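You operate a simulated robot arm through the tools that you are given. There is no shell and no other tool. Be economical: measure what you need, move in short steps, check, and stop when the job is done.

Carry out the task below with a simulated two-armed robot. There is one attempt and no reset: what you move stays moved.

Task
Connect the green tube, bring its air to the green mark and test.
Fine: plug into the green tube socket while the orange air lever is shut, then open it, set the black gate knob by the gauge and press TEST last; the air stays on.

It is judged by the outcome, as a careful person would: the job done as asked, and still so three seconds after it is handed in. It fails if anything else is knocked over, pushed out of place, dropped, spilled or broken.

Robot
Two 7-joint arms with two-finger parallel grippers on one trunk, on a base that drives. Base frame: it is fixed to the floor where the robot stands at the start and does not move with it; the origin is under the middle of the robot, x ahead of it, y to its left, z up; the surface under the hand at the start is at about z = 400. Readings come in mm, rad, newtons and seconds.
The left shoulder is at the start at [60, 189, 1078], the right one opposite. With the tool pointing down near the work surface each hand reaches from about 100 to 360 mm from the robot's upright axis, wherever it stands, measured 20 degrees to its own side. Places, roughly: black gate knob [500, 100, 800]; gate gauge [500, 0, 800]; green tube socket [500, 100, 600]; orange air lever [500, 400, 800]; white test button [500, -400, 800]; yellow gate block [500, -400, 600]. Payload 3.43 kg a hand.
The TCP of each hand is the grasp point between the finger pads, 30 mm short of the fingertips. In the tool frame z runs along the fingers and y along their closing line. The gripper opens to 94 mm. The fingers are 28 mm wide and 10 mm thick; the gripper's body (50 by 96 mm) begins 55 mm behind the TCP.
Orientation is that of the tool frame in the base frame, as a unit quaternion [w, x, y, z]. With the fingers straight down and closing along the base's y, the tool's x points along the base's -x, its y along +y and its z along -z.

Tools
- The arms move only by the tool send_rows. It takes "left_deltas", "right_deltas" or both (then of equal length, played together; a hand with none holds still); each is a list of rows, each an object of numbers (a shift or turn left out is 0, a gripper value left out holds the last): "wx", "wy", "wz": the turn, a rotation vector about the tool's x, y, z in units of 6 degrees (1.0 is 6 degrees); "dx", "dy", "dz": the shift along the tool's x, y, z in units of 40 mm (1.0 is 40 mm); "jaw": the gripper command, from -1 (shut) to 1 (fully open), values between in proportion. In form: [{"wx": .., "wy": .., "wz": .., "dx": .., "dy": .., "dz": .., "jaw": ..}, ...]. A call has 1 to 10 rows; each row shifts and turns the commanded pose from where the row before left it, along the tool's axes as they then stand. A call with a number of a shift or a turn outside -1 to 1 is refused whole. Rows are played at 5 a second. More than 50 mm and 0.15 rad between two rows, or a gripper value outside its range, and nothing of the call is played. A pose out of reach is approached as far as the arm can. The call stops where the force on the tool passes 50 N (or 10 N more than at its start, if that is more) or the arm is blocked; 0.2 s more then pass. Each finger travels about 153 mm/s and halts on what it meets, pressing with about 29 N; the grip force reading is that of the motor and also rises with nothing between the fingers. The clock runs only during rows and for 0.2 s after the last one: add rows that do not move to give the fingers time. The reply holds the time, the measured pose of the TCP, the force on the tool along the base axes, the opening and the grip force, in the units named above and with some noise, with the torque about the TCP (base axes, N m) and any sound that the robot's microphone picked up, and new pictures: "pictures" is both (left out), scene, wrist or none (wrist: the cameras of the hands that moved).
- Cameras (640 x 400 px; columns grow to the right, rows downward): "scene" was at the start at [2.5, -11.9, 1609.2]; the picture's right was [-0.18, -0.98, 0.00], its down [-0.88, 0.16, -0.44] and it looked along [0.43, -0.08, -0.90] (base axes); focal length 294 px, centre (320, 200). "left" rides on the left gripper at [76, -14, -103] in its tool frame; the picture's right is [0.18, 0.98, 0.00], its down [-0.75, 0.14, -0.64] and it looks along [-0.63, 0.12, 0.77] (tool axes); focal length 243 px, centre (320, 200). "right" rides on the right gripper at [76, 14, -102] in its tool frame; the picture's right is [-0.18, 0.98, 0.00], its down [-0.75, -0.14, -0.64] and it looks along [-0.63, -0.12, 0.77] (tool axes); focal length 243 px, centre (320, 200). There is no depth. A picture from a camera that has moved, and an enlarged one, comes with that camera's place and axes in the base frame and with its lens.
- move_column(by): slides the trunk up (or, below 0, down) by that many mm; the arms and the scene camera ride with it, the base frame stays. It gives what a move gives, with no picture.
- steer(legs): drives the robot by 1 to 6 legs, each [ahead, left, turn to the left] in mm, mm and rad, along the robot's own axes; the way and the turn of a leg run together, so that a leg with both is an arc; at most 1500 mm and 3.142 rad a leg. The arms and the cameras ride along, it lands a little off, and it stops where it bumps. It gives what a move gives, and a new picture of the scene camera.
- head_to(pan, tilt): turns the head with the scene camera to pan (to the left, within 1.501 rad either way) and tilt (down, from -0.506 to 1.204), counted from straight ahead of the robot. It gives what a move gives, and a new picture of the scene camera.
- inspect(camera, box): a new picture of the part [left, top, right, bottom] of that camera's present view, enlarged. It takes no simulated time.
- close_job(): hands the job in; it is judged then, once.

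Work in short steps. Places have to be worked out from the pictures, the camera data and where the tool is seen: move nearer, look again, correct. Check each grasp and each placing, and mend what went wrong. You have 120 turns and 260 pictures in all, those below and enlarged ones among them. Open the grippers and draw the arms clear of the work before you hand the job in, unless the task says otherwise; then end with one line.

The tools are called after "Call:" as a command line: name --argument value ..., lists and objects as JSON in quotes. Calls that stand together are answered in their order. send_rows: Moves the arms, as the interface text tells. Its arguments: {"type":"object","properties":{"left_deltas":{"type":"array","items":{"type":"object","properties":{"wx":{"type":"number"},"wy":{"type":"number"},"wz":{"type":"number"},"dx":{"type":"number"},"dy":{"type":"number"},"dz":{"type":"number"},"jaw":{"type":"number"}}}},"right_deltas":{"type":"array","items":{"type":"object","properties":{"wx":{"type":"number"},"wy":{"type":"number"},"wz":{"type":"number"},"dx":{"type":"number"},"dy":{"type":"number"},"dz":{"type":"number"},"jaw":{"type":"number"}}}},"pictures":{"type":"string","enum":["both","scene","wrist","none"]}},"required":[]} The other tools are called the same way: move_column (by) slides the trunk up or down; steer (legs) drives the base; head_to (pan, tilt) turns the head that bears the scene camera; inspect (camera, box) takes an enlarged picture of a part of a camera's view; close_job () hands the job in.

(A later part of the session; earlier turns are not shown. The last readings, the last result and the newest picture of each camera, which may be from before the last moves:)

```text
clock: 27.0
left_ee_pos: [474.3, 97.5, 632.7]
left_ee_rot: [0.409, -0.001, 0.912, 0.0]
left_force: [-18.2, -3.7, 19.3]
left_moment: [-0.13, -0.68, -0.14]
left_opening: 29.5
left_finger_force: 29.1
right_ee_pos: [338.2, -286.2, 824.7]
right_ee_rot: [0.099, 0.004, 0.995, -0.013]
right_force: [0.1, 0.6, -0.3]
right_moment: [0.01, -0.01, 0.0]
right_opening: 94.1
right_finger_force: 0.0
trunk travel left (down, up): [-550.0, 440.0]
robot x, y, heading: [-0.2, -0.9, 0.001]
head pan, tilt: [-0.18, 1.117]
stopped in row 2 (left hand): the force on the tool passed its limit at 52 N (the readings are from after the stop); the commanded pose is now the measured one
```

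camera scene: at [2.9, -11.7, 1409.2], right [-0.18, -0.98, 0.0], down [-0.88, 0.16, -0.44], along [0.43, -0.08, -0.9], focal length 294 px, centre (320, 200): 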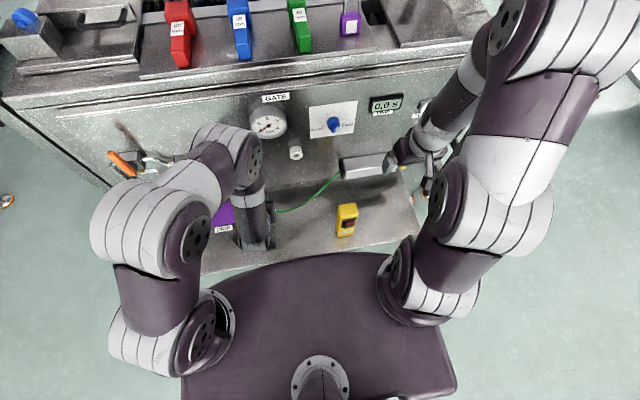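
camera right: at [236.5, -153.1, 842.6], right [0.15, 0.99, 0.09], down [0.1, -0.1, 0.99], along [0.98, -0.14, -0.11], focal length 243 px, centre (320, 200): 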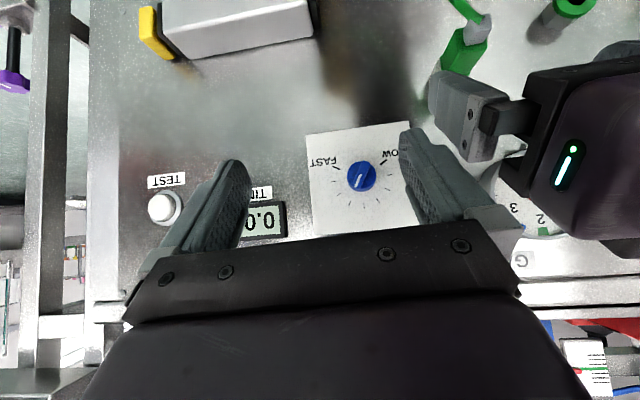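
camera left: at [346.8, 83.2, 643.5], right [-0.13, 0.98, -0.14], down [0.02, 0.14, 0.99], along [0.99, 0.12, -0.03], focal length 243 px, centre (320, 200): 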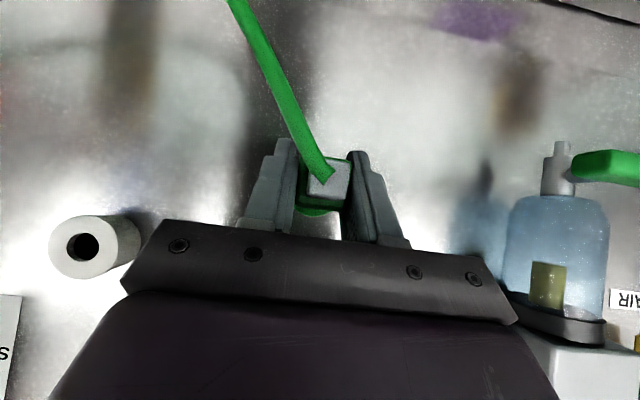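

It hit a hard stop at x=474. I open the fingers and back off to see whether the plug stays seated.

Call:
send_rows --left_deltas '[{"jaw": -0.1}, {"jaw": 0.3}, {"jaw": 0.6}, {"dz": -0.4}, {"dz": -0.8}, {}]' --pictures "wrist"

Call:
inspect --camera "left" --box '[220, 70, 420, 195]'

```text
clock: 28.4
left_ee_pos: [439.0, 98.6, 661.5]
left_ee_rot: [0.409, -0.002, 0.913, 0.0]
left_force: [-0.9, 0.3, -0.7]
left_moment: [-0.01, 0.0, -0.02]
left_opening: 75.2
left_finger_force: 0.0
right_ee_pos: [341.9, -285.9, 821.8]
right_ee_rot: [0.098, 0.004, 0.995, -0.013]
right_force: [0.1, -0.3, -0.2]
right_moment: [0.02, -0.04, -0.03]
right_opening: 93.9
right_finger_force: 0.0
trunk travel left (down, up): [-550.0, 440.0]
robot x, y, heading: [-3.9, 0.7, -0.001]
head pan, tilt: [-0.18, 1.117]
camera left: at [313.4, 83.7, 673.1], right [-0.13, 0.98, -0.14], down [0.02, 0.14, 0.99], along [0.99, 0.12, -0.04], focal length 243 px, centre (320, 200)
```

left: 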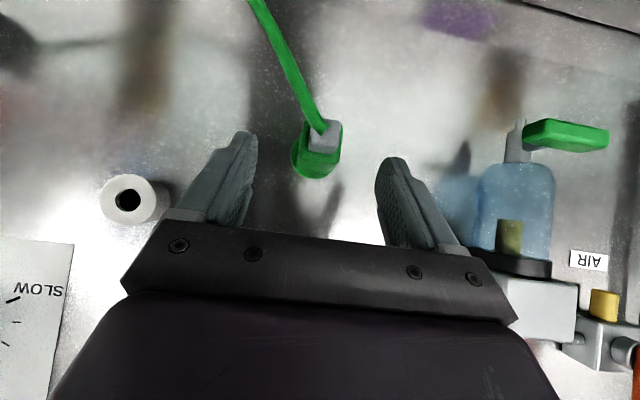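

```text
3.20 times, centred on (320, 132) of left
camera zoom: at [313.4, 83.7, 673.1], right [-0.13, 0.98, -0.14], down [0.02, 0.14, 0.99], along [0.99, 0.12, -0.04], focal length 776 px, centre (320, 416)
```

zoom: 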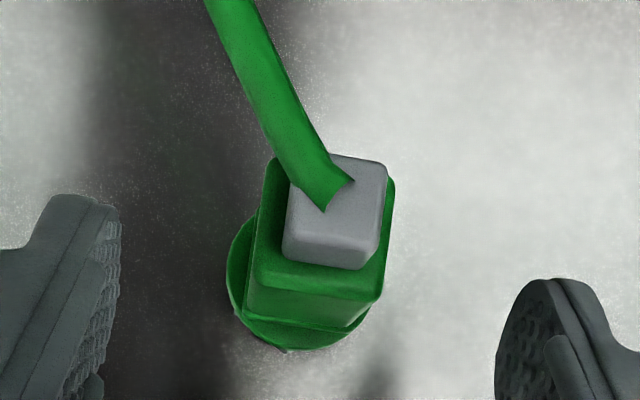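

The plug sits flush in the socket. I withdraw the left hand and move toward the lever at the left to study it.

Call:
send_rows --left_deltas '[{"dz": -0.8}, {"dz": -0.8}, {"dx": -0.75, "dz": -0.3, "dy": 0.5}, {"dx": -0.75, "dz": -0.4, "dy": 0.9}, {"dy": 0.98}, {"dy": 0.98}, {"dy": 0.98}, {"dy": 0.98}, {}]' --pictures "both"

```text
clock: 30.4
left_ee_pos: [409.0, 311.9, 766.8]
left_ee_rot: [0.408, -0.002, 0.913, 0.0]
left_force: [-0.6, -0.5, 0.4]
left_moment: [-0.01, 0.0, -0.01]
left_opening: 75.6
left_finger_force: 0.1
right_ee_pos: [341.3, -287.3, 823.2]
right_ee_rot: [0.097, 0.004, 0.995, -0.014]
right_force: [-0.4, -0.9, 0.0]
right_moment: [0.02, -0.02, -0.02]
right_opening: 94.1
right_finger_force: 0.1
trunk travel left (down, up): [-550.0, 440.0]
robot x, y, heading: [1.0, -4.3, -0.001]
head pan, tilt: [-0.18, 1.117]
camera scene: at [3.1, -12.5, 1409.2], right [-0.18, -0.98, 0.0], down [-0.88, 0.16, -0.44], along [0.43, -0.08, -0.9], focal length 294 px, centre (320, 200)
camera left: at [283.1, 296.5, 778.6], right [-0.13, 0.98, -0.14], down [0.02, 0.14, 0.99], along [0.99, 0.12, -0.04], focal length 243 px, centre (320, 200)
```

scene: 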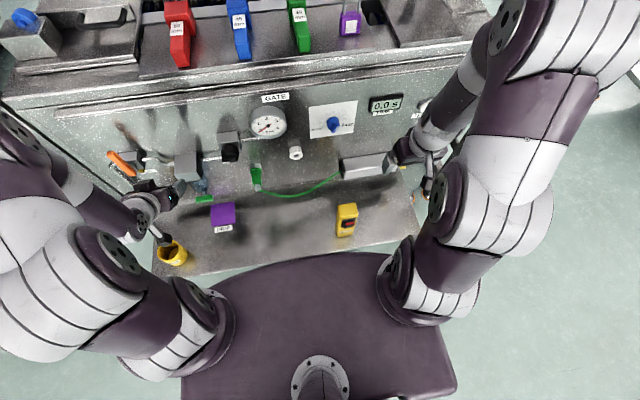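
left: 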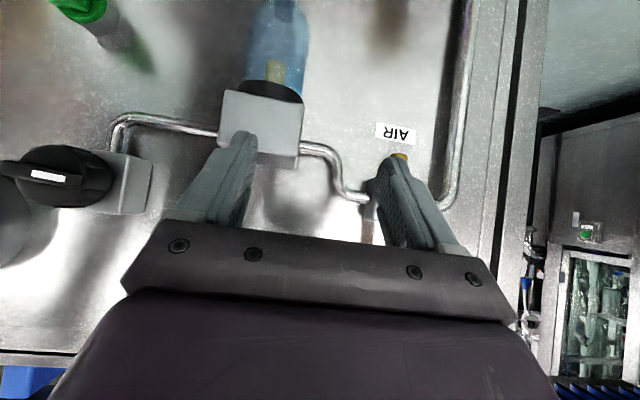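

The lever is hidden behind the finger in the wrist view, but the scene camera sees it and the plug. Enlarging.

Call:
inspect --camera "scene" --box '[80, 110, 240, 210]'

Call:
inspect --camera "scene" --box '[200, 90, 360, 190]'

```text
4.00 times, centred on (160, 160) of scene
camera zoom: at [3.1, -12.5, 1409.2], right [-0.18, -0.98, 0.0], down [-0.88, 0.16, -0.44], along [0.43, -0.08, -0.9], focal length 1174 px, centre (960, 360)
```

zoom: 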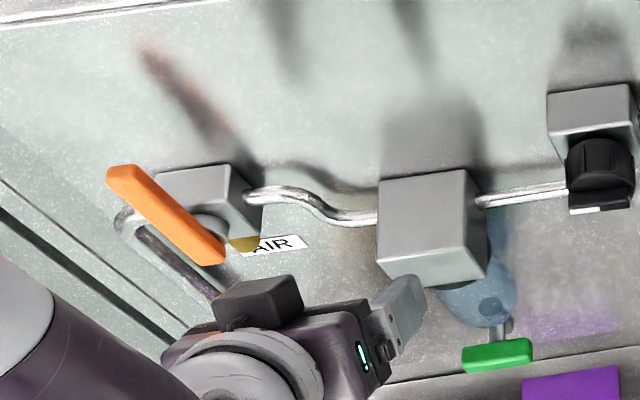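

```text
4.00 times, centred on (280, 140) of scene
camera zoom: at [3.1, -12.5, 1409.2], right [-0.18, -0.98, 0.0], down [-0.88, 0.16, -0.44], along [0.43, -0.08, -0.9], focal length 1174 px, centre (480, 440)
```

zoom: 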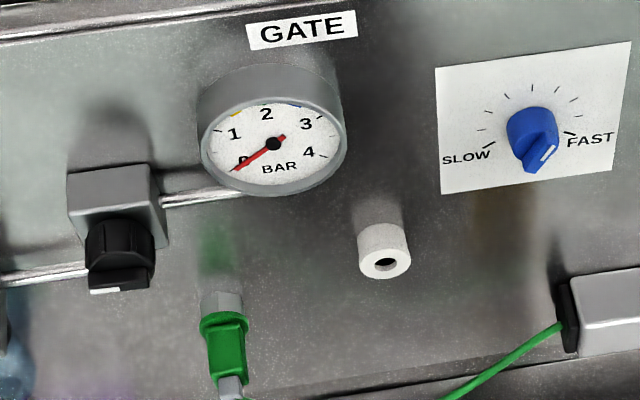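

The plug is fully in. The lever stands vertical (across the pipe, shut) at about (477, 392), z 755–845. I go above and in front of it with the fingers set to straddle it.

Call:
send_rows --left_deltas '[{"dx": -0.7, "dz": -0.7, "jaw": 0.2}, {"dx": -0.7, "dz": -0.7}, {"dx": -0.7, "dz": -0.68}, {"dy": 1}, {"dy": 1}, {}]' --pictures "wrist"

```text
clock: 31.8
left_ee_pos: [403.6, 391.5, 885.3]
left_ee_rot: [0.409, -0.003, 0.913, 0.0]
left_force: [0.7, 0.1, -0.5]
left_moment: [-0.04, 0.0, 0.02]
left_opening: 56.4
left_finger_force: 0.1
right_ee_pos: [341.3, -286.0, 822.7]
right_ee_rot: [0.097, 0.004, 0.995, -0.014]
right_force: [0.5, -0.3, -0.5]
right_moment: [0.01, -0.02, 0.02]
right_opening: 93.9
right_finger_force: 0.1
trunk travel left (down, up): [-550.0, 440.0]
robot x, y, heading: [0.7, 5.3, 0.002]
head pan, tilt: [-0.18, 1.117]
camera left: at [277.6, 376.5, 896.5], right [-0.13, 0.98, -0.14], down [0.02, 0.14, 0.99], along [0.99, 0.12, -0.04], focal length 243 px, centre (320, 200)
```

left: 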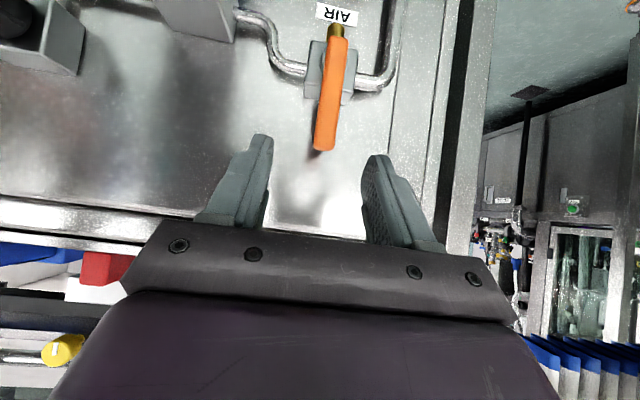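

The lever is well between the fingers' lines. I move in so the fingers straddle its upper part.

Call:
send_rows --left_deltas '[{"dz": 0.6, "dy": 0.11}, {"dz": 0.6, "dx": 0.06}, {"dz": 0.6}, {"dz": 0.49}, {}]' --pictures "both"

```text
clock: 33.0
left_ee_pos: [470.4, 396.6, 822.6]
left_ee_rot: [0.408, -0.002, 0.913, -0.001]
left_force: [0.3, -0.2, -0.1]
left_moment: [0.03, 0.02, 0.01]
left_opening: 56.2
left_finger_force: 0.0
right_ee_pos: [341.9, -286.5, 822.6]
right_ee_rot: [0.097, 0.004, 0.995, -0.014]
right_force: [-0.4, 0.5, 0.1]
right_moment: [-0.01, 0.03, 0.0]
right_opening: 93.8
right_finger_force: 0.0
trunk travel left (down, up): [-550.0, 440.0]
robot x, y, heading: [4.2, 0.1, 0.002]
head pan, tilt: [-0.18, 1.117]
camera scene: at [2.7, -11.9, 1409.2], right [-0.18, -0.98, 0.0], down [-0.88, 0.16, -0.44], along [0.43, -0.08, -0.9], focal length 294 px, centre (320, 200)
camera left: at [344.4, 381.2, 834.2], right [-0.13, 0.98, -0.14], down [0.02, 0.14, 0.99], along [0.99, 0.12, -0.04], focal length 243 px, centre (320, 200)
```

scene: 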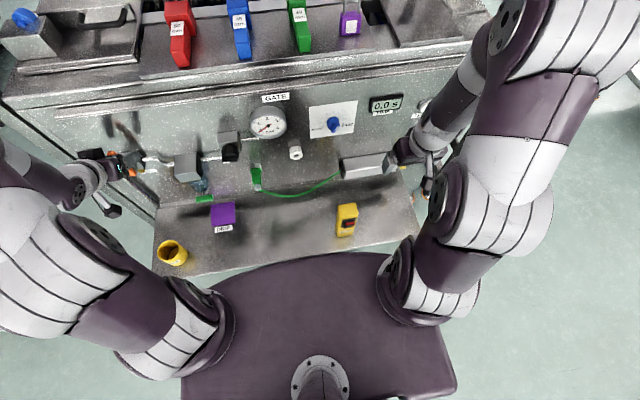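
left: 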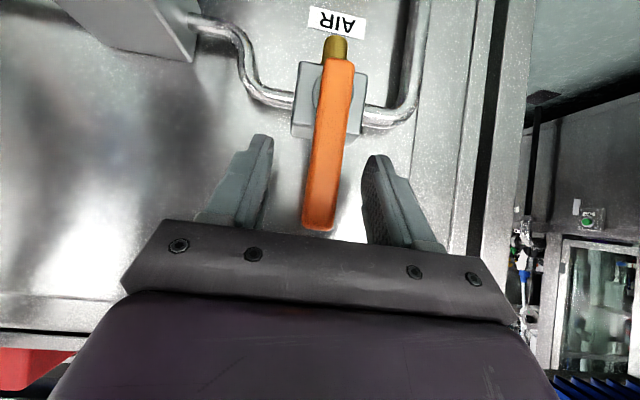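

The lever is centred between the fingers. I push it gently toward the outlet side (-y) first, watching for resistance.

Call:
send_rows --left_deltas '[{"dy": -0.25}, {"dy": -0.2}, {"dy": -0.15}, {"dy": -0.15}, {}]' --pictures "wrist"

```text
clock: 34.2
left_ee_pos: [469.0, 367.0, 821.8]
left_ee_rot: [0.409, -0.002, 0.913, 0.0]
left_force: [1.3, 0.5, 1.0]
left_moment: [0.02, -0.05, 0.03]
left_opening: 57.1
left_finger_force: 0.3
right_ee_pos: [341.7, -287.5, 823.4]
right_ee_rot: [0.098, 0.003, 0.995, -0.013]
right_force: [0.3, -0.8, 0.1]
right_moment: [-0.01, 0.04, 0.01]
right_opening: 94.1
right_finger_force: 0.0
trunk travel left (down, up): [-550.0, 440.0]
robot x, y, heading: [-4.0, -1.0, -0.003]
head pan, tilt: [-0.18, 1.117]
camera left: at [343.9, 351.2, 834.5], right [-0.13, 0.98, -0.14], down [0.02, 0.14, 0.99], along [0.99, 0.12, -0.04], focal length 243 px, centre (320, 200)
```

left: 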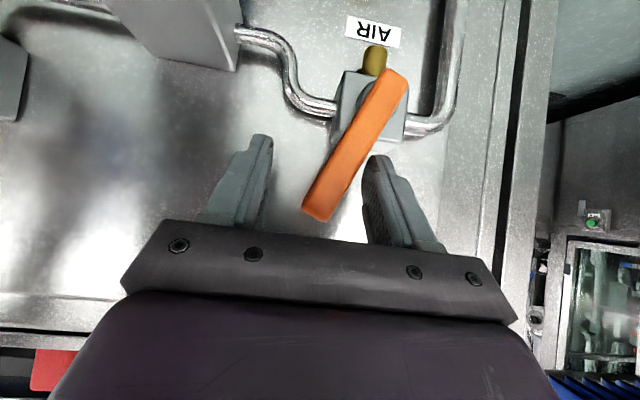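

It turns freely toward -y, so that is the opening direction. I continue the sweep to roughly 60°.

Call:
send_rows --left_deltas '[{"dy": -0.25}, {"dy": -0.25}, {"dy": -0.25}, {"dy": -0.2}, {}]' --pictures "wrist"

```text
clock: 35.4
left_ee_pos: [471.1, 328.8, 822.3]
left_ee_rot: [0.409, -0.003, 0.913, 0.0]
left_force: [0.1, -0.8, -0.3]
left_moment: [0.0, 0.03, 0.03]
left_opening: 56.5
left_finger_force: 0.0
right_ee_pos: [341.3, -286.5, 823.1]
right_ee_rot: [0.098, 0.004, 0.995, -0.013]
right_force: [-0.3, 0.1, 0.4]
right_moment: [-0.01, -0.01, -0.01]
right_opening: 94.4
right_finger_force: 0.0
trunk travel left (down, up): [-550.0, 440.0]
robot x, y, heading: [2.2, 5.0, -0.002]
head pan, tilt: [-0.18, 1.117]
camera left: at [344.2, 313.4, 834.8], right [-0.13, 0.98, -0.14], down [0.02, 0.14, 0.99], along [0.99, 0.12, -0.04], focal length 243 px, centre (320, 200)
```

left: 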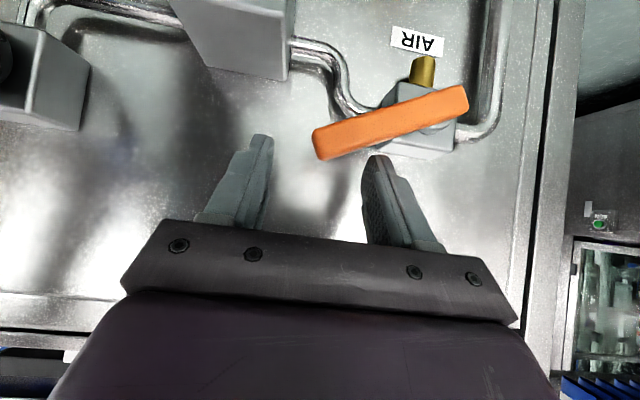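

About 70° open. I raise slightly, close the fingers into a single pusher, and press the lever down from above to the stop.

Call:
send_rows --left_deltas '[{"dx": -0.28, "dz": -0.25}, {"dy": 0.25, "jaw": -1}, {"dy": 0.15}, {}, {"dx": 0.28, "dz": 0.25}, {"dx": 0.186, "dz": 0.167}, {"dx": 0.186, "dz": 0.167}, {}]' --pictures "wrist"

```text
clock: 37.2
left_ee_pos: [469.8, 344.8, 802.1]
left_ee_rot: [0.409, -0.002, 0.913, 0.0]
left_force: [-0.1, 0.4, 0.2]
left_moment: [-0.01, 0.0, 0.0]
left_opening: 0.0
left_finger_force: 29.2
right_ee_pos: [341.8, -286.5, 822.5]
right_ee_rot: [0.097, 0.004, 0.995, -0.013]
right_force: [-0.9, 0.4, 0.0]
right_moment: [0.01, 0.0, 0.0]
right_opening: 94.2
right_finger_force: 0.1
trunk travel left (down, up): [-550.0, 440.0]
robot x, y, heading: [0.4, -2.1, -0.003]
head pan, tilt: [-0.18, 1.117]
camera left: at [344.4, 328.9, 814.6], right [-0.13, 0.98, -0.14], down [0.02, 0.14, 0.99], along [0.99, 0.12, -0.04], focal length 243 px, centre (320, 200)
```

left: 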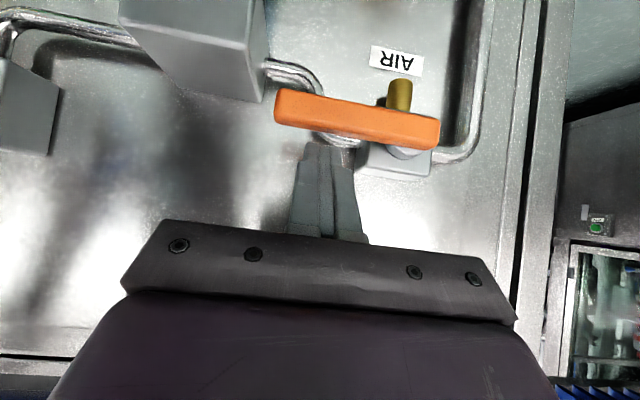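

The lever is now level with the pipe (open). I back the hand off and read the gauge.

Call:
send_rows --left_deltas '[{"dx": -0.2, "dz": -0.6}, {"dz": -0.7}, {"dz": -0.7}, {}]' --pictures "scene"

Call:
inspect --camera "scene" --box '[200, 90, 360, 190]'

Call:
inspect --camera "scene" --box '[240, 95, 300, 145]'

```text
clock: 38.2
left_ee_pos: [416.3, 344.9, 862.0]
left_ee_rot: [0.408, -0.002, 0.913, 0.0]
left_force: [0.6, 0.1, 0.4]
left_moment: [-0.01, 0.0, 0.0]
left_opening: 0.3
left_finger_force: 28.4
right_ee_pos: [341.6, -286.3, 822.5]
right_ee_rot: [0.098, 0.003, 0.995, -0.014]
right_force: [-0.5, 0.1, 0.6]
right_moment: [-0.04, 0.02, -0.01]
right_opening: 94.1
right_finger_force: 0.0
trunk travel left (down, up): [-550.0, 440.0]
robot x, y, heading: [-0.8, 2.9, 0.002]
head pan, tilt: [-0.18, 1.117]
camera scene: at [3.6, -11.5, 1409.2], right [-0.18, -0.98, 0.0], down [-0.88, 0.16, -0.44], along [0.43, -0.08, -0.9], focal length 294 px, centre (320, 200)
```

scene: 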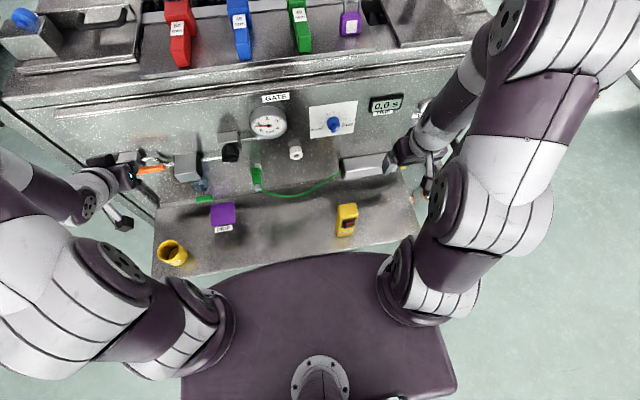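

```text
4.00 times, centred on (280, 140) of scene
camera zoom: at [3.6, -11.5, 1409.2], right [-0.18, -0.98, 0.0], down [-0.88, 0.16, -0.44], along [0.43, -0.08, -0.9], focal length 1174 px, centre (480, 440)
```

zoom: 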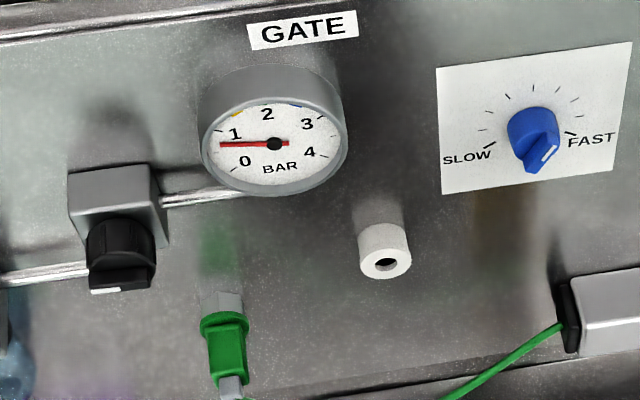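

```text
8.00 times, centred on (270, 120) of scene
camera zoom: at [3.6, -11.5, 1409.2], right [-0.18, -0.98, 0.0], down [-0.88, 0.16, -0.44], along [0.43, -0.08, -0.9], focal length 2348 px, centre (720, 840)
```

zoom: 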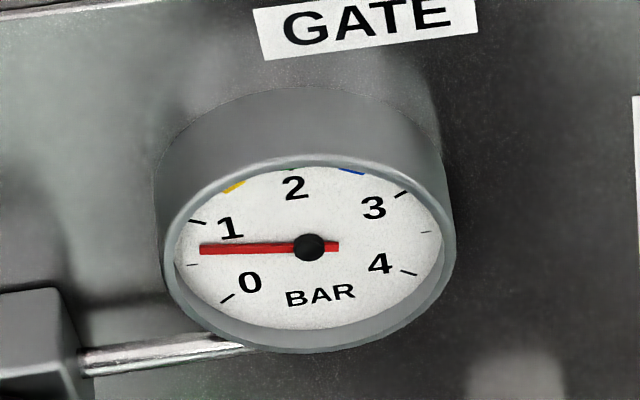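

Air is on: the gauge reads about 0.7 bar, and the green mark sits near 2. Next is the black knob; I move in front of it and turn the tool toward horizontal.

Call:
send_rows --left_deltas '[{"dy": -1, "dz": -0.4}, {"dy": -1}, {"dy": -1}, {"dy": -1}, {"dy": -1}, {"wy": -1}, {"wy": -1}, {"wy": -1}, {"wy": -1}, {}]' --pictures "both"

```text
clock: 40.4
left_ee_pos: [405.8, 144.8, 873.2]
left_ee_rot: [0.59, -0.003, 0.807, 0.001]
left_force: [-0.7, -0.3, 0.3]
left_moment: [0.0, 0.02, -0.01]
left_opening: 0.0
left_finger_force: 29.2
right_ee_pos: [341.8, -286.4, 822.4]
right_ee_rot: [0.098, 0.004, 0.995, -0.013]
right_force: [-0.5, -0.2, 0.8]
right_moment: [-0.01, 0.01, 0.0]
right_opening: 93.6
right_finger_force: 0.1
trunk travel left (down, up): [-550.0, 440.0]
robot x, y, heading: [-3.1, -0.6, 0.002]
head pan, tilt: [-0.18, 1.117]
camera scene: at [2.8, -11.8, 1409.2], right [-0.18, -0.98, 0.0], down [-0.88, 0.16, -0.44], along [0.43, -0.08, -0.9], focal length 294 px, centre (320, 200)
camera left: at [285.4, 129.1, 831.8], right [-0.06, 0.98, -0.18], down [-0.38, 0.14, 0.91], along [0.92, 0.12, 0.37], focal length 243 px, centre (320, 200)
```

scene: 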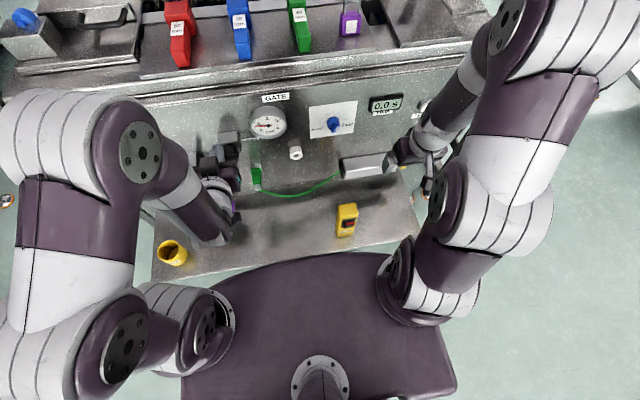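
left: 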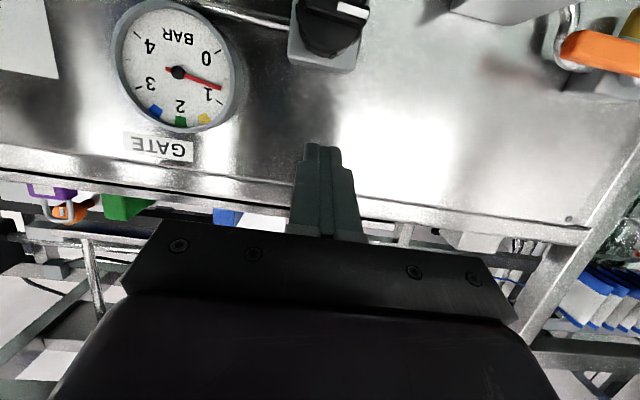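

The tilt works here. I finish the turn to horizontal and lower toward the knob's height (TCP z about 800).

Call:
send_rows --left_deltas '[{"wy": -1}, {"wy": -1}, {"wy": -0.95}, {"dx": 0.9, "jaw": 0.6}, {"dx": 0.9}, {}]' --pictures "both"

```text
clock: 41.8
left_ee_pos: [404.7, 144.8, 800.4]
left_ee_rot: [0.707, -0.003, 0.707, 0.002]
left_force: [-0.3, -0.4, -0.3]
left_moment: [0.02, 0.03, -0.02]
left_opening: 75.5
left_finger_force: 0.0
right_ee_pos: [341.0, -285.6, 822.9]
right_ee_rot: [0.097, 0.003, 0.995, -0.013]
right_force: [0.2, 0.2, -0.4]
right_moment: [0.01, 0.01, 0.0]
right_opening: 93.8
right_finger_force: 0.0
trunk travel left (down, up): [-550.0, 440.0]
robot x, y, heading: [0.5, 0.5, 0.002]
head pan, tilt: [-0.18, 1.117]
camera scene: at [2.7, -11.9, 1409.2], right [-0.18, -0.98, 0.0], down [-0.88, 0.16, -0.44], along [0.43, -0.08, -0.9], focal length 294 px, centre (320, 200)
camera left: at [303.4, 128.9, 725.8], right [0.0, 0.98, -0.19], down [-0.64, 0.14, 0.75], along [0.77, 0.12, 0.63], focal length 243 px, centre (320, 200)
```

scene: 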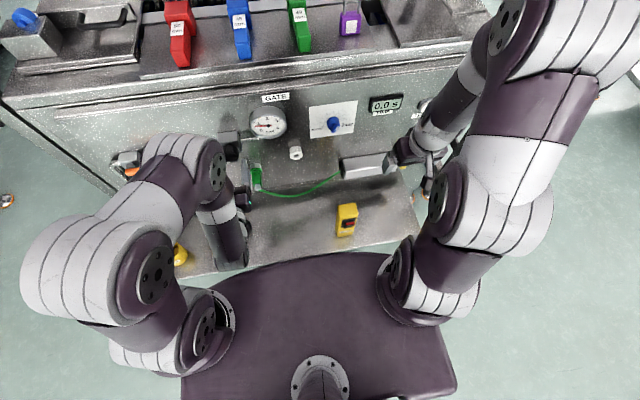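
left: 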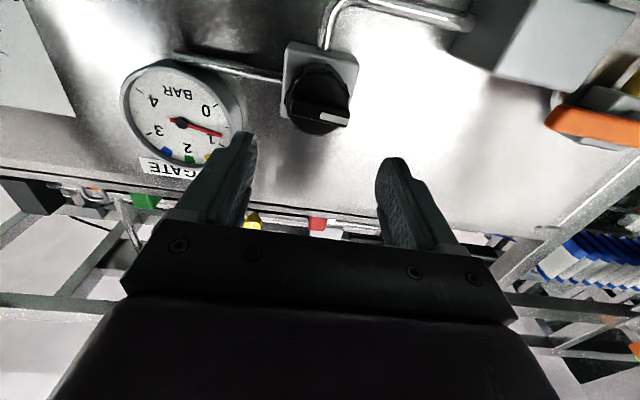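

Tool is horizontal. Knob axis is at about y=139, z=783, its ridge lying level. I align with it and advance partway, jaws open.

Call:
send_rows --left_deltas '[{"dy": -0.145, "dx": 0.435}, {"dz": 0.5}, {}]' --pictures "wrist"

Call:
inspect --camera "left" --box '[220, 50, 420, 175]'

```text
clock: 42.6
left_ee_pos: [425.4, 137.8, 783.4]
left_ee_rot: [0.707, -0.002, 0.708, 0.001]
left_force: [0.5, 0.9, 0.7]
left_moment: [0.02, -0.03, 0.01]
left_opening: 75.3
left_finger_force: 0.1
right_ee_pos: [341.7, -287.7, 823.8]
right_ee_rot: [0.097, 0.003, 0.995, -0.014]
right_force: [0.1, -0.5, -0.6]
right_moment: [-0.01, -0.05, 0.0]
right_opening: 93.9
right_finger_force: 0.2
trunk travel left (down, up): [-550.0, 440.0]
robot x, y, heading: [-0.5, 0.3, 0.002]
head pan, tilt: [-0.18, 1.117]
camera left: at [323.9, 123.1, 707.8], right [-0.01, 0.98, -0.19], down [-0.64, 0.14, 0.75], along [0.77, 0.12, 0.63], focal length 243 px, centre (320, 200)
```

left: 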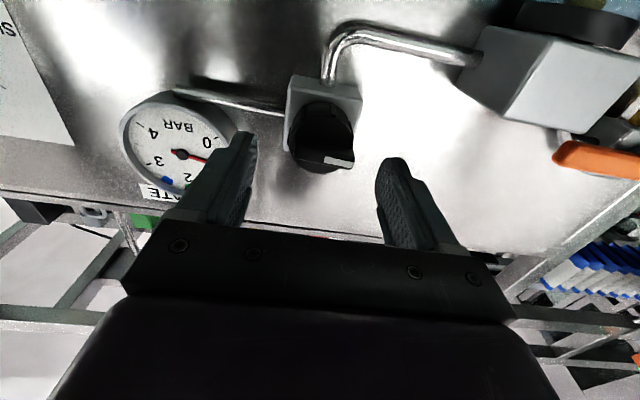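

```text
3.20 times, centred on (320, 112) of left
camera zoom: at [323.9, 123.1, 707.8], right [-0.01, 0.98, -0.19], down [-0.64, 0.14, 0.75], along [0.77, 0.12, 0.63], focal length 776 px, centre (320, 480)
```

zoom: 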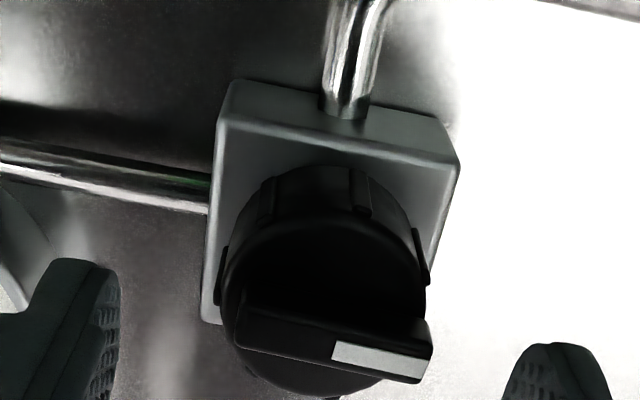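

Knob is about 41 mm wide with ridge front near x=457, centred at y≈140. I advance to TCP x≈457 and close on its sides.

Call:
send_rows --left_deltas '[{"dz": 0.4, "dy": 0.05}, {"dz": 0.38}, {}, {"jaw": -0.4}, {"jaw": -1}, {"jaw": -1}, {}]' --pictures "wrist"

Call:
inspect --camera "scene" --box '[200, 90, 360, 190]'

```text
clock: 44.2
left_ee_pos: [457.1, 139.6, 783.0]
left_ee_rot: [0.706, -0.002, 0.708, 0.001]
left_force: [-0.3, -13.4, -2.9]
left_moment: [-0.03, -0.63, -1.66]
left_opening: 41.8
left_finger_force: 45.3
right_ee_pos: [341.5, -287.5, 822.4]
right_ee_rot: [0.098, 0.004, 0.995, -0.013]
right_force: [-0.3, 0.7, 0.0]
right_moment: [-0.01, 0.01, -0.02]
right_opening: 93.9
right_finger_force: 0.0
trunk travel left (down, up): [-550.0, 440.0]
robot x, y, heading: [0.7, 2.5, 0.002]
head pan, tilt: [-0.18, 1.117]
camera left: at [355.1, 124.0, 708.1], right [0.0, 0.98, -0.18], down [-0.64, 0.14, 0.75], along [0.77, 0.12, 0.63], focal length 243 px, centre (320, 200)
```

left: 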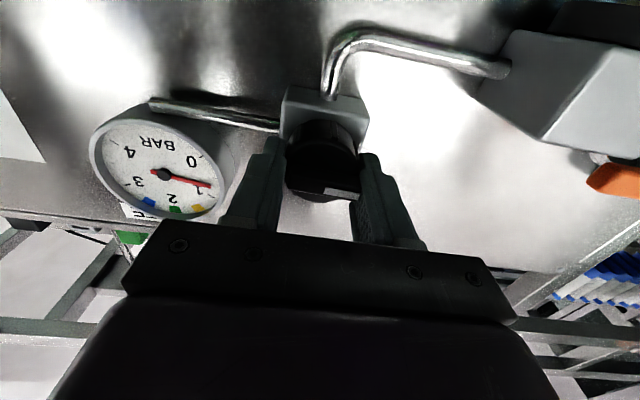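

```text
4.00 times, centred on (280, 140) of scene
camera zoom: at [3.1, -14.0, 1409.2], right [-0.18, -0.98, 0.0], down [-0.88, 0.16, -0.44], along [0.43, -0.08, -0.9], focal length 1174 px, centre (480, 440)
```

zoom: 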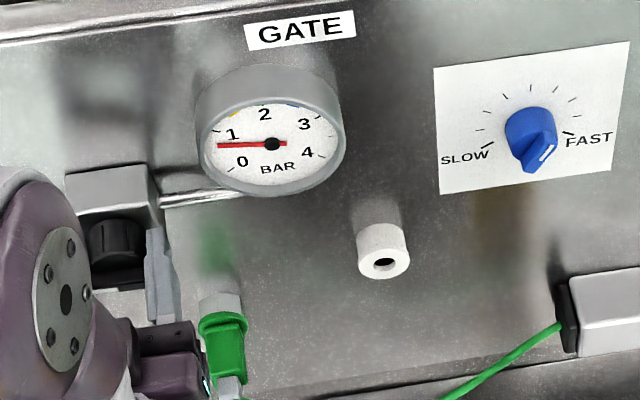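

Gripped at 41.8 mm. I turn it clockwise 12° and read the gauge.

Call:
send_rows --left_deltas '[{"wz": 0.5}, {"wz": 0.5}, {"wz": 0.5}, {"wz": 0.5}, {}, {}]' --pictures "wrist"

Call:
inspect --camera "scene" --box '[240, 95, 300, 145]'

```text
clock: 45.6
left_ee_pos: [456.9, 138.7, 784.4]
left_ee_rot: [0.702, 0.075, 0.704, 0.074]
left_force: [0.7, -23.8, -3.3]
left_moment: [-0.1, 0.1, -1.0]
left_opening: 41.6
left_finger_force: 45.1
right_ee_pos: [342.8, -287.2, 822.2]
right_ee_rot: [0.098, 0.004, 0.995, -0.012]
right_force: [-0.6, 0.3, 0.4]
right_moment: [-0.02, -0.01, 0.01]
right_opening: 93.9
right_finger_force: 0.1
trunk travel left (down, up): [-550.0, 440.0]
robot x, y, heading: [-1.3, 1.2, 0.0]
head pan, tilt: [-0.18, 1.117]
camera left: at [355.0, 139.5, 706.9], right [0.0, 1.0, 0.03], down [-0.64, -0.02, 0.77], along [0.77, -0.01, 0.64], focal length 243 px, centre (320, 200)
```

left: 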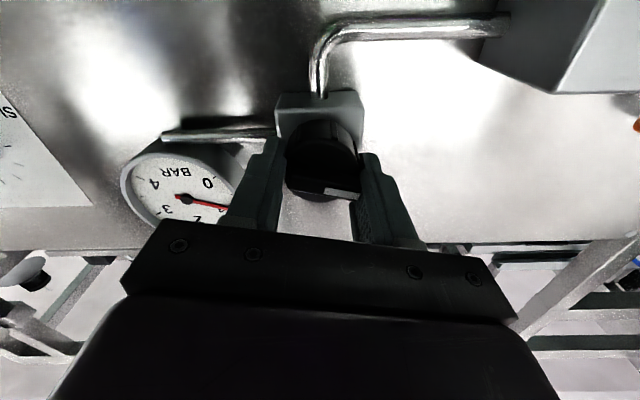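

```text
8.00 times, centred on (270, 120) of scene
camera zoom: at [3.4, -15.5, 1409.2], right [-0.18, -0.98, 0.0], down [-0.88, 0.16, -0.44], along [0.43, -0.08, -0.9], focal length 2348 px, centre (720, 840)
```

zoom: 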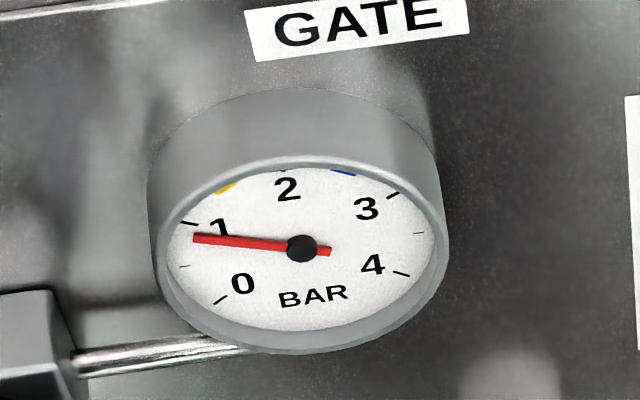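

It rises about 0.16 bar per 12°. The knob needs roughly 80° more; I turn 36° further.

Call:
send_rows --left_deltas '[{"wz": 0.75}, {"wz": 0.75}, {"wz": 0.75}, {"wz": 0.75}, {"wz": 0.75}, {"wz": 0.75}, {"wz": 0.75}, {"wz": 0.75}, {}]' --pictures "wrist"

Call:
inspect --camera "scene" --box '[240, 95, 300, 145]'

```text
clock: 47.6
left_ee_pos: [456.4, 136.2, 782.6]
left_ee_rot: [0.644, 0.29, 0.647, 0.288]
left_force: [-4.3, -40.3, -16.1]
left_moment: [-0.14, 0.59, -0.15]
left_opening: 41.8
left_finger_force: 44.9
right_ee_pos: [342.4, -289.1, 820.2]
right_ee_rot: [0.098, 0.003, 0.995, -0.011]
right_force: [-0.6, -0.1, 0.6]
right_moment: [-0.03, 0.02, -0.04]
right_opening: 94.2
right_finger_force: 0.3
trunk travel left (down, up): [-550.0, 440.0]
robot x, y, heading: [0.7, 0.5, 0.001]
head pan, tilt: [-0.18, 1.117]
camera left: at [355.0, 183.2, 722.2], right [0.0, 0.79, 0.61], down [-0.64, -0.47, 0.61], along [0.77, -0.39, 0.51], focal length 243 px, centre (320, 200)
```

left: 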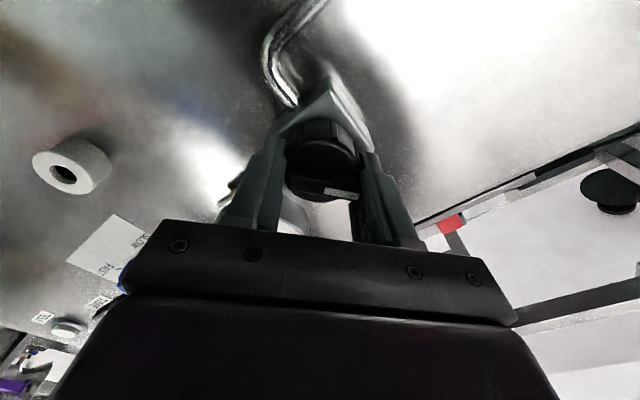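

```text
8.00 times, centred on (270, 120) of scene
camera zoom: at [4.0, -17.5, 1409.1], right [-0.18, -0.98, 0.0], down [-0.88, 0.16, -0.44], along [0.43, -0.07, -0.9], focal length 2348 px, centre (720, 840)
```

zoom: 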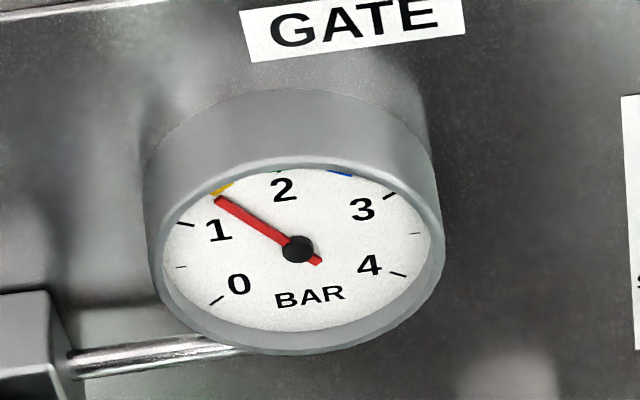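

Now about 1.45 bar. A side load has built up from an axis offset, so I relieve it by shifting about 3.5 mm toward -y, then turn 24° further.

Call:
send_rows --left_deltas '[{"dy": -0.043, "dx": -0.02}, {"dy": -0.043, "dx": -0.02}, {"wz": 0.6}, {"wz": 0.6}, {"wz": 0.6}, {"wz": 0.6}, {"wz": 0.6}, {"wz": 0.6}, {"wz": 0.4}, {}]' --pictures "wrist"

Call:
inspect --camera "scene" --box '[240, 95, 300, 145]'

```text
clock: 49.8
left_ee_pos: [457.1, 136.0, 781.1]
left_ee_rot: [0.57, 0.416, 0.573, 0.416]
left_force: [-8.6, -23.8, -14.8]
left_moment: [-0.07, 0.65, -0.13]
left_opening: 41.3
left_finger_force: 44.8
right_ee_pos: [342.2, -287.3, 821.0]
right_ee_rot: [0.097, 0.004, 0.995, -0.013]
right_force: [0.0, 0.0, -0.4]
right_moment: [-0.01, 0.01, -0.02]
right_opening: 94.0
right_finger_force: 0.1
trunk travel left (down, up): [-550.0, 440.0]
robot x, y, heading: [4.6, -0.4, 0.001]
head pan, tilt: [-0.18, 1.117]
camera left: at [354.9, 202.7, 745.3], right [0.0, 0.48, 0.88], down [-0.64, -0.68, 0.37], along [0.77, -0.56, 0.3], focal length 243 px, centre (320, 200)
```

left: 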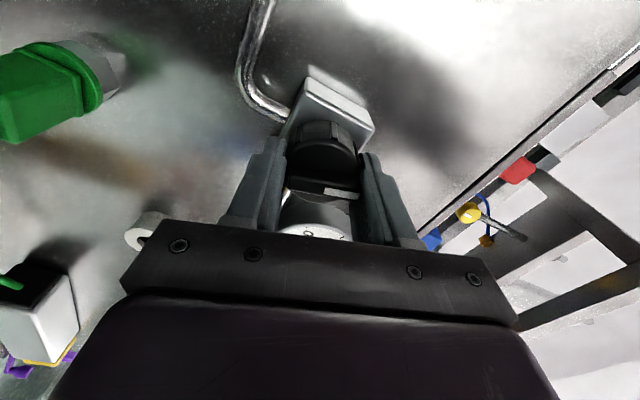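

```text
8.00 times, centred on (270, 120) of scene
camera zoom: at [3.4, -15.1, 1409.1], right [-0.18, -0.98, 0.0], down [-0.88, 0.16, -0.44], along [0.43, -0.08, -0.9], focal length 2348 px, centre (720, 840)
```

zoom: 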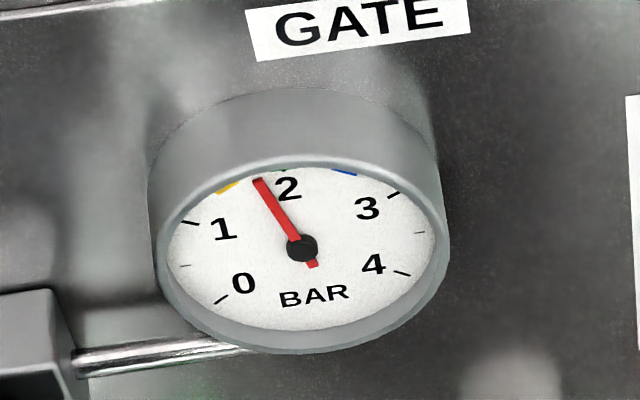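

About 1.8 bar, just short of green. I turn 12° further.

Call:
send_rows --left_deltas '[{"wz": 0.5}, {"wz": 0.5}, {"wz": 0.5}, {"wz": 0.5}, {}, {}]' --pictures "none"

Call:
inspect --camera "scene" --box '[240, 95, 300, 145]'

```text
clock: 51.2
left_ee_pos: [458.0, 134.6, 780.4]
left_ee_rot: [0.523, 0.474, 0.528, 0.473]
left_force: [-9.4, -25.8, -28.7]
left_moment: [-0.12, 0.3, 0.03]
left_opening: 41.7
left_finger_force: 44.8
right_ee_pos: [342.2, -288.1, 822.2]
right_ee_rot: [0.097, 0.004, 0.995, -0.012]
right_force: [0.6, 0.3, -0.3]
right_moment: [-0.01, 0.05, 0.0]
right_opening: 94.0
right_finger_force: 0.1
trunk travel left (down, up): [-550.0, 440.0]
robot x, y, heading: [1.5, -0.9, -0.001]
head pan, tilt: [-0.18, 1.117]
```

```text
8.00 times, centred on (270, 120) of scene
camera zoom: at [4.6, -14.9, 1409.1], right [-0.18, -0.98, 0.0], down [-0.88, 0.16, -0.44], along [0.43, -0.08, -0.9], focal length 2348 px, centre (720, 840)
```

zoom: 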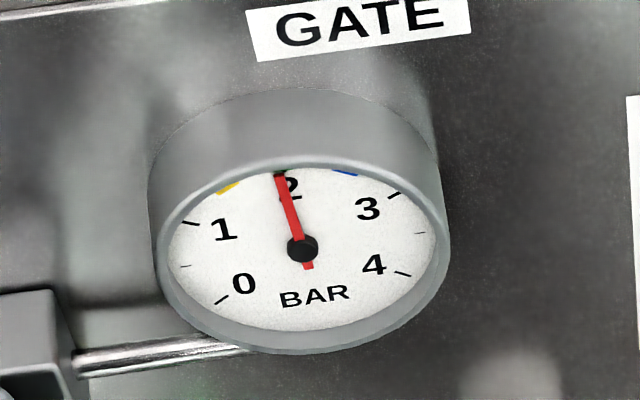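

Needle reads about 1.97; green is at 2. I relieve the side load, add about 2°, and look again.

Call:
send_rows --left_deltas '[{"dy": -0.04, "dx": -0.02}, {"dy": -0.04, "dx": -0.02, "wz": 0.15}, {"wz": 0.15}, {}, {}]' --pictures "none"

Call:
inspect --camera "scene" --box '[250, 105, 286, 135]'

```text
clock: 52.4
left_ee_pos: [455.9, 135.9, 780.1]
left_ee_rot: [0.518, 0.478, 0.519, 0.484]
left_force: [-3.5, -4.1, 3.1]
left_moment: [0.01, 1.09, 0.35]
left_opening: 41.6
left_finger_force: 45.0
right_ee_pos: [341.6, -286.8, 823.8]
right_ee_rot: [0.099, 0.004, 0.995, -0.013]
right_force: [0.1, 0.1, 0.5]
right_moment: [-0.03, -0.01, 0.02]
right_opening: 94.2
right_finger_force: 0.0
trunk travel left (down, up): [-550.0, 440.0]
robot x, y, heading: [0.4, -1.9, 0.003]
head pan, tilt: [-0.18, 1.117]
```

```text
13.33 times, centred on (268, 120) of scene
camera zoom: at [2.5, -12.5, 1409.4], right [-0.18, -0.98, 0.0], down [-0.88, 0.16, -0.44], along [0.43, -0.08, -0.9], focal length 3913 px, centre (1013, 1267)
```

zoom: 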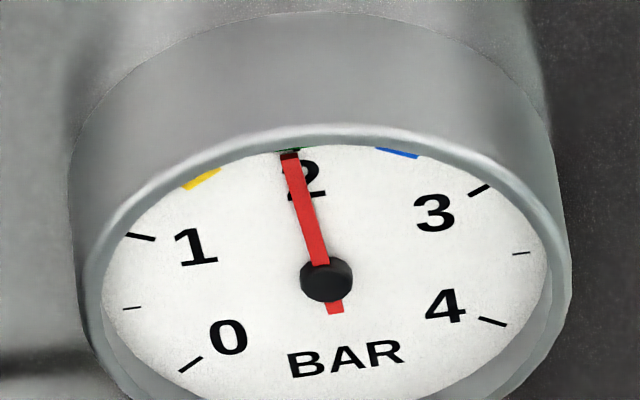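

Forces are near zero and the needle is on the green patch or a hair before it. I release, back off and look from the wrist camera.

Call:
send_rows --left_deltas '[{"jaw": -0.05}, {"jaw": 0.3}, {"jaw": 0.3}, {"dz": -0.6}, {"dz": -0.8}, {}]' --pictures "wrist"

Call:
inspect --camera "scene" --box '[250, 105, 286, 135]'

```text
clock: 53.8
left_ee_pos: [400.6, 135.1, 778.7]
left_ee_rot: [0.517, 0.479, 0.52, 0.482]
left_force: [0.4, -0.2, -1.0]
left_moment: [-0.02, 0.0, 0.01]
left_opening: 61.2
left_finger_force: 0.1
right_ee_pos: [340.8, -285.7, 822.9]
right_ee_rot: [0.097, 0.004, 0.995, -0.013]
right_force: [-0.5, -0.1, -0.1]
right_moment: [0.07, -0.02, 0.02]
right_opening: 94.1
right_finger_force: 0.2
trunk travel left (down, up): [-550.0, 440.0]
robot x, y, heading: [-2.1, -0.8, 0.001]
head pan, tilt: [-0.18, 1.117]
camera left: at [298.8, 209.3, 759.8], right [0.0, 0.26, 0.97], down [-0.64, -0.74, 0.2], along [0.77, -0.62, 0.16], focal length 243 px, centre (320, 200)
```

left: 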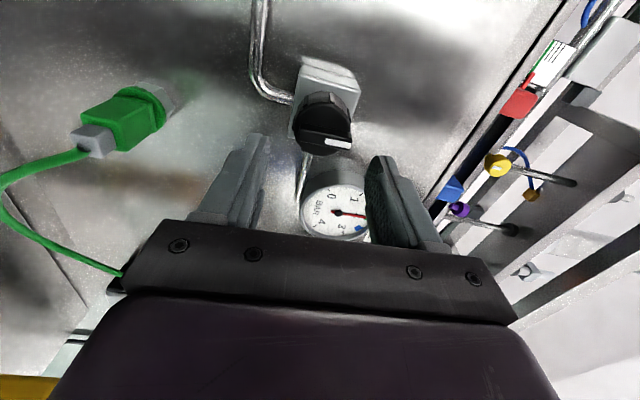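

```text
13.33 times, centred on (268, 120) of scene
camera zoom: at [3.3, -11.8, 1409.2], right [-0.18, -0.98, 0.0], down [-0.88, 0.16, -0.44], along [0.43, -0.08, -0.9], focal length 3913 px, centre (1013, 1267)
```

zoom: 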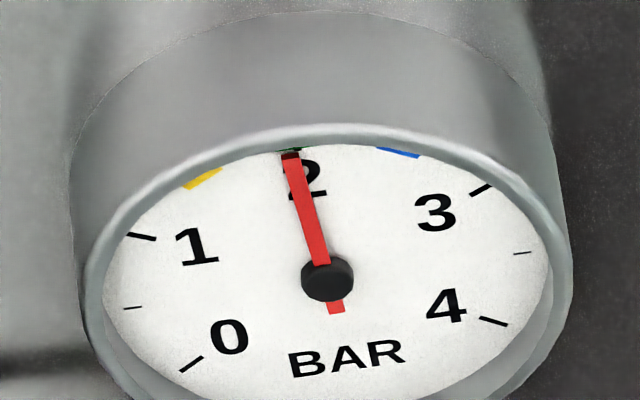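

I rotate the wrist back to get a straight look at the gauge dial.

Call:
send_rows --left_deltas '[{"wz": -1}, {"wz": -1}, {"wz": -1}, {"wz": -1}, {"wz": -1}, {"wz": -1}, {"wz": -1}, {"wz": -1}, {"wz": -1}, {"wz": -1}]' --pictures "none"

Call:
send_rows --left_deltas '[{"wz": -1}, {"wz": -1}, {"wz": -1}, {"wz": -0.5, "dx": -0.3, "dy": -0.6}, {"dy": -0.6, "dx": -0.4}, {}]' --pictures "wrist"

```text
clock: 56.0
left_ee_pos: [401.0, 134.7, 778.8]
left_ee_rot: [0.689, 0.154, 0.69, 0.158]
left_force: [-0.3, -0.6, -0.7]
left_moment: [0.01, -0.01, 0.0]
left_opening: 61.1
left_finger_force: 0.1
right_ee_pos: [341.7, -285.4, 823.0]
right_ee_rot: [0.097, 0.004, 0.995, -0.014]
right_force: [0.2, -0.2, 0.9]
right_moment: [-0.02, 0.01, -0.02]
right_opening: 94.2
right_finger_force: 0.1
trunk travel left (down, up): [-550.0, 440.0]
robot x, y, heading: [-0.9, -4.1, 0.002]
head pan, tilt: [-0.18, 1.117]
```

```text
clock: 57.4
left_ee_pos: [401.8, 84.1, 801.8]
left_ee_rot: [0.706, 0.027, 0.707, 0.032]
left_force: [0.0, 0.8, -1.0]
left_moment: [0.0, -0.01, 0.03]
left_opening: 61.2
left_finger_force: 0.1
right_ee_pos: [342.0, -285.0, 823.6]
right_ee_rot: [0.098, 0.003, 0.995, -0.014]
right_force: [0.1, -1.5, 1.1]
right_moment: [0.02, 0.0, -0.02]
right_opening: 93.9
right_finger_force: 0.1
trunk travel left (down, up): [-550.0, 440.0]
robot x, y, heading: [0.2, 0.6, 0.003]
head pan, tilt: [-0.18, 1.117]
camera left: at [299.1, 75.1, 725.3], right [-0.01, 0.99, -0.1], down [-0.64, 0.08, 0.76], along [0.77, 0.07, 0.64], focal length 243 px, centre (320, 200)
```

left: 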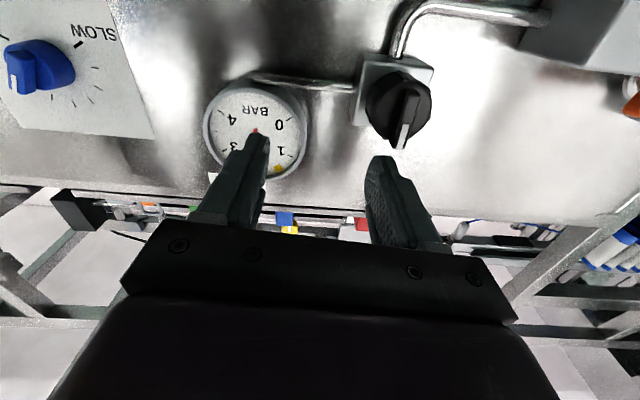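

The finger hides the dial; I raise the hand 45 mm for a clear line.

Call:
send_rows --left_deltas '[{"dx": -0.7}, {"dx": -0.7}, {}]' --pictures "wrist"

Call:
inspect --camera "left" --box '[190, 20, 318, 100]'

```text
clock: 58.2
left_ee_pos: [401.3, 80.6, 858.1]
left_ee_rot: [0.706, 0.026, 0.707, 0.031]
left_force: [-0.1, 0.2, -0.4]
left_moment: [-0.01, -0.01, 0.02]
left_opening: 61.0
left_finger_force: 0.0
right_ee_pos: [342.5, -284.4, 821.8]
right_ee_rot: [0.098, 0.003, 0.995, -0.013]
right_force: [0.0, 0.5, -0.9]
right_moment: [0.02, 0.0, 0.02]
right_opening: 94.0
right_finger_force: 0.1
trunk travel left (down, up): [-550.0, 440.0]
robot x, y, heading: [0.9, 1.0, 0.0]
head pan, tilt: [-0.18, 1.117]
camera left: at [299.7, 70.9, 781.6], right [-0.01, 0.99, -0.1], down [-0.64, 0.08, 0.76], along [0.77, 0.07, 0.64], focal length 243 px, centre (320, 200)
```

left: 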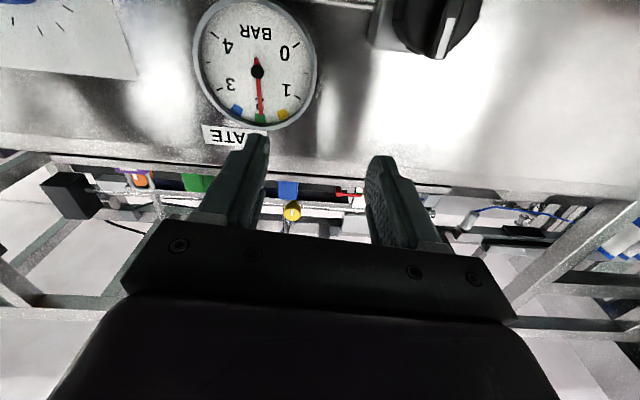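

```text
5.00 times, centred on (254, 60) of left
camera zoom: at [299.7, 70.9, 781.6], right [-0.01, 0.99, -0.1], down [-0.64, 0.08, 0.76], along [0.77, 0.07, 0.64], focal length 1213 px, centre (650, 900)
```

zoom: 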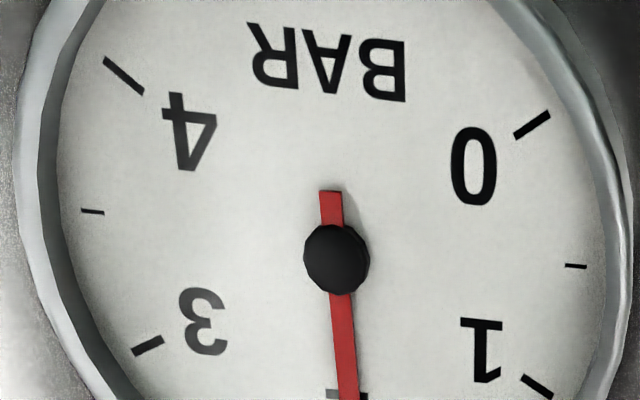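

Call:
inspect --camera "left" --box '[210, 65, 306, 125]'

```text
6.67 times, centred on (258, 95) of left
camera zoom: at [299.7, 70.9, 781.6], right [-0.01, 0.99, -0.1], down [-0.64, 0.08, 0.76], along [0.77, 0.07, 0.64], focal length 1618 px, centre (733, 900)
```

zoom: 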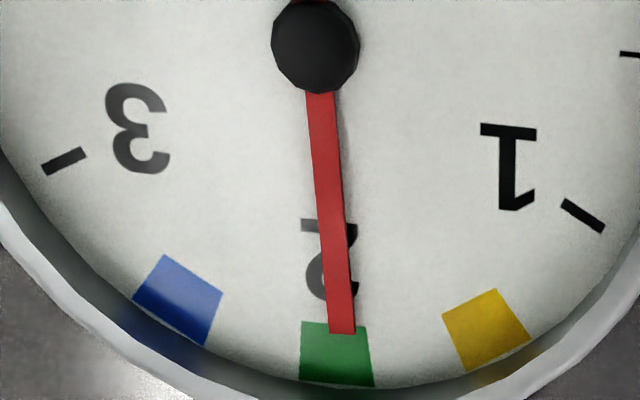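

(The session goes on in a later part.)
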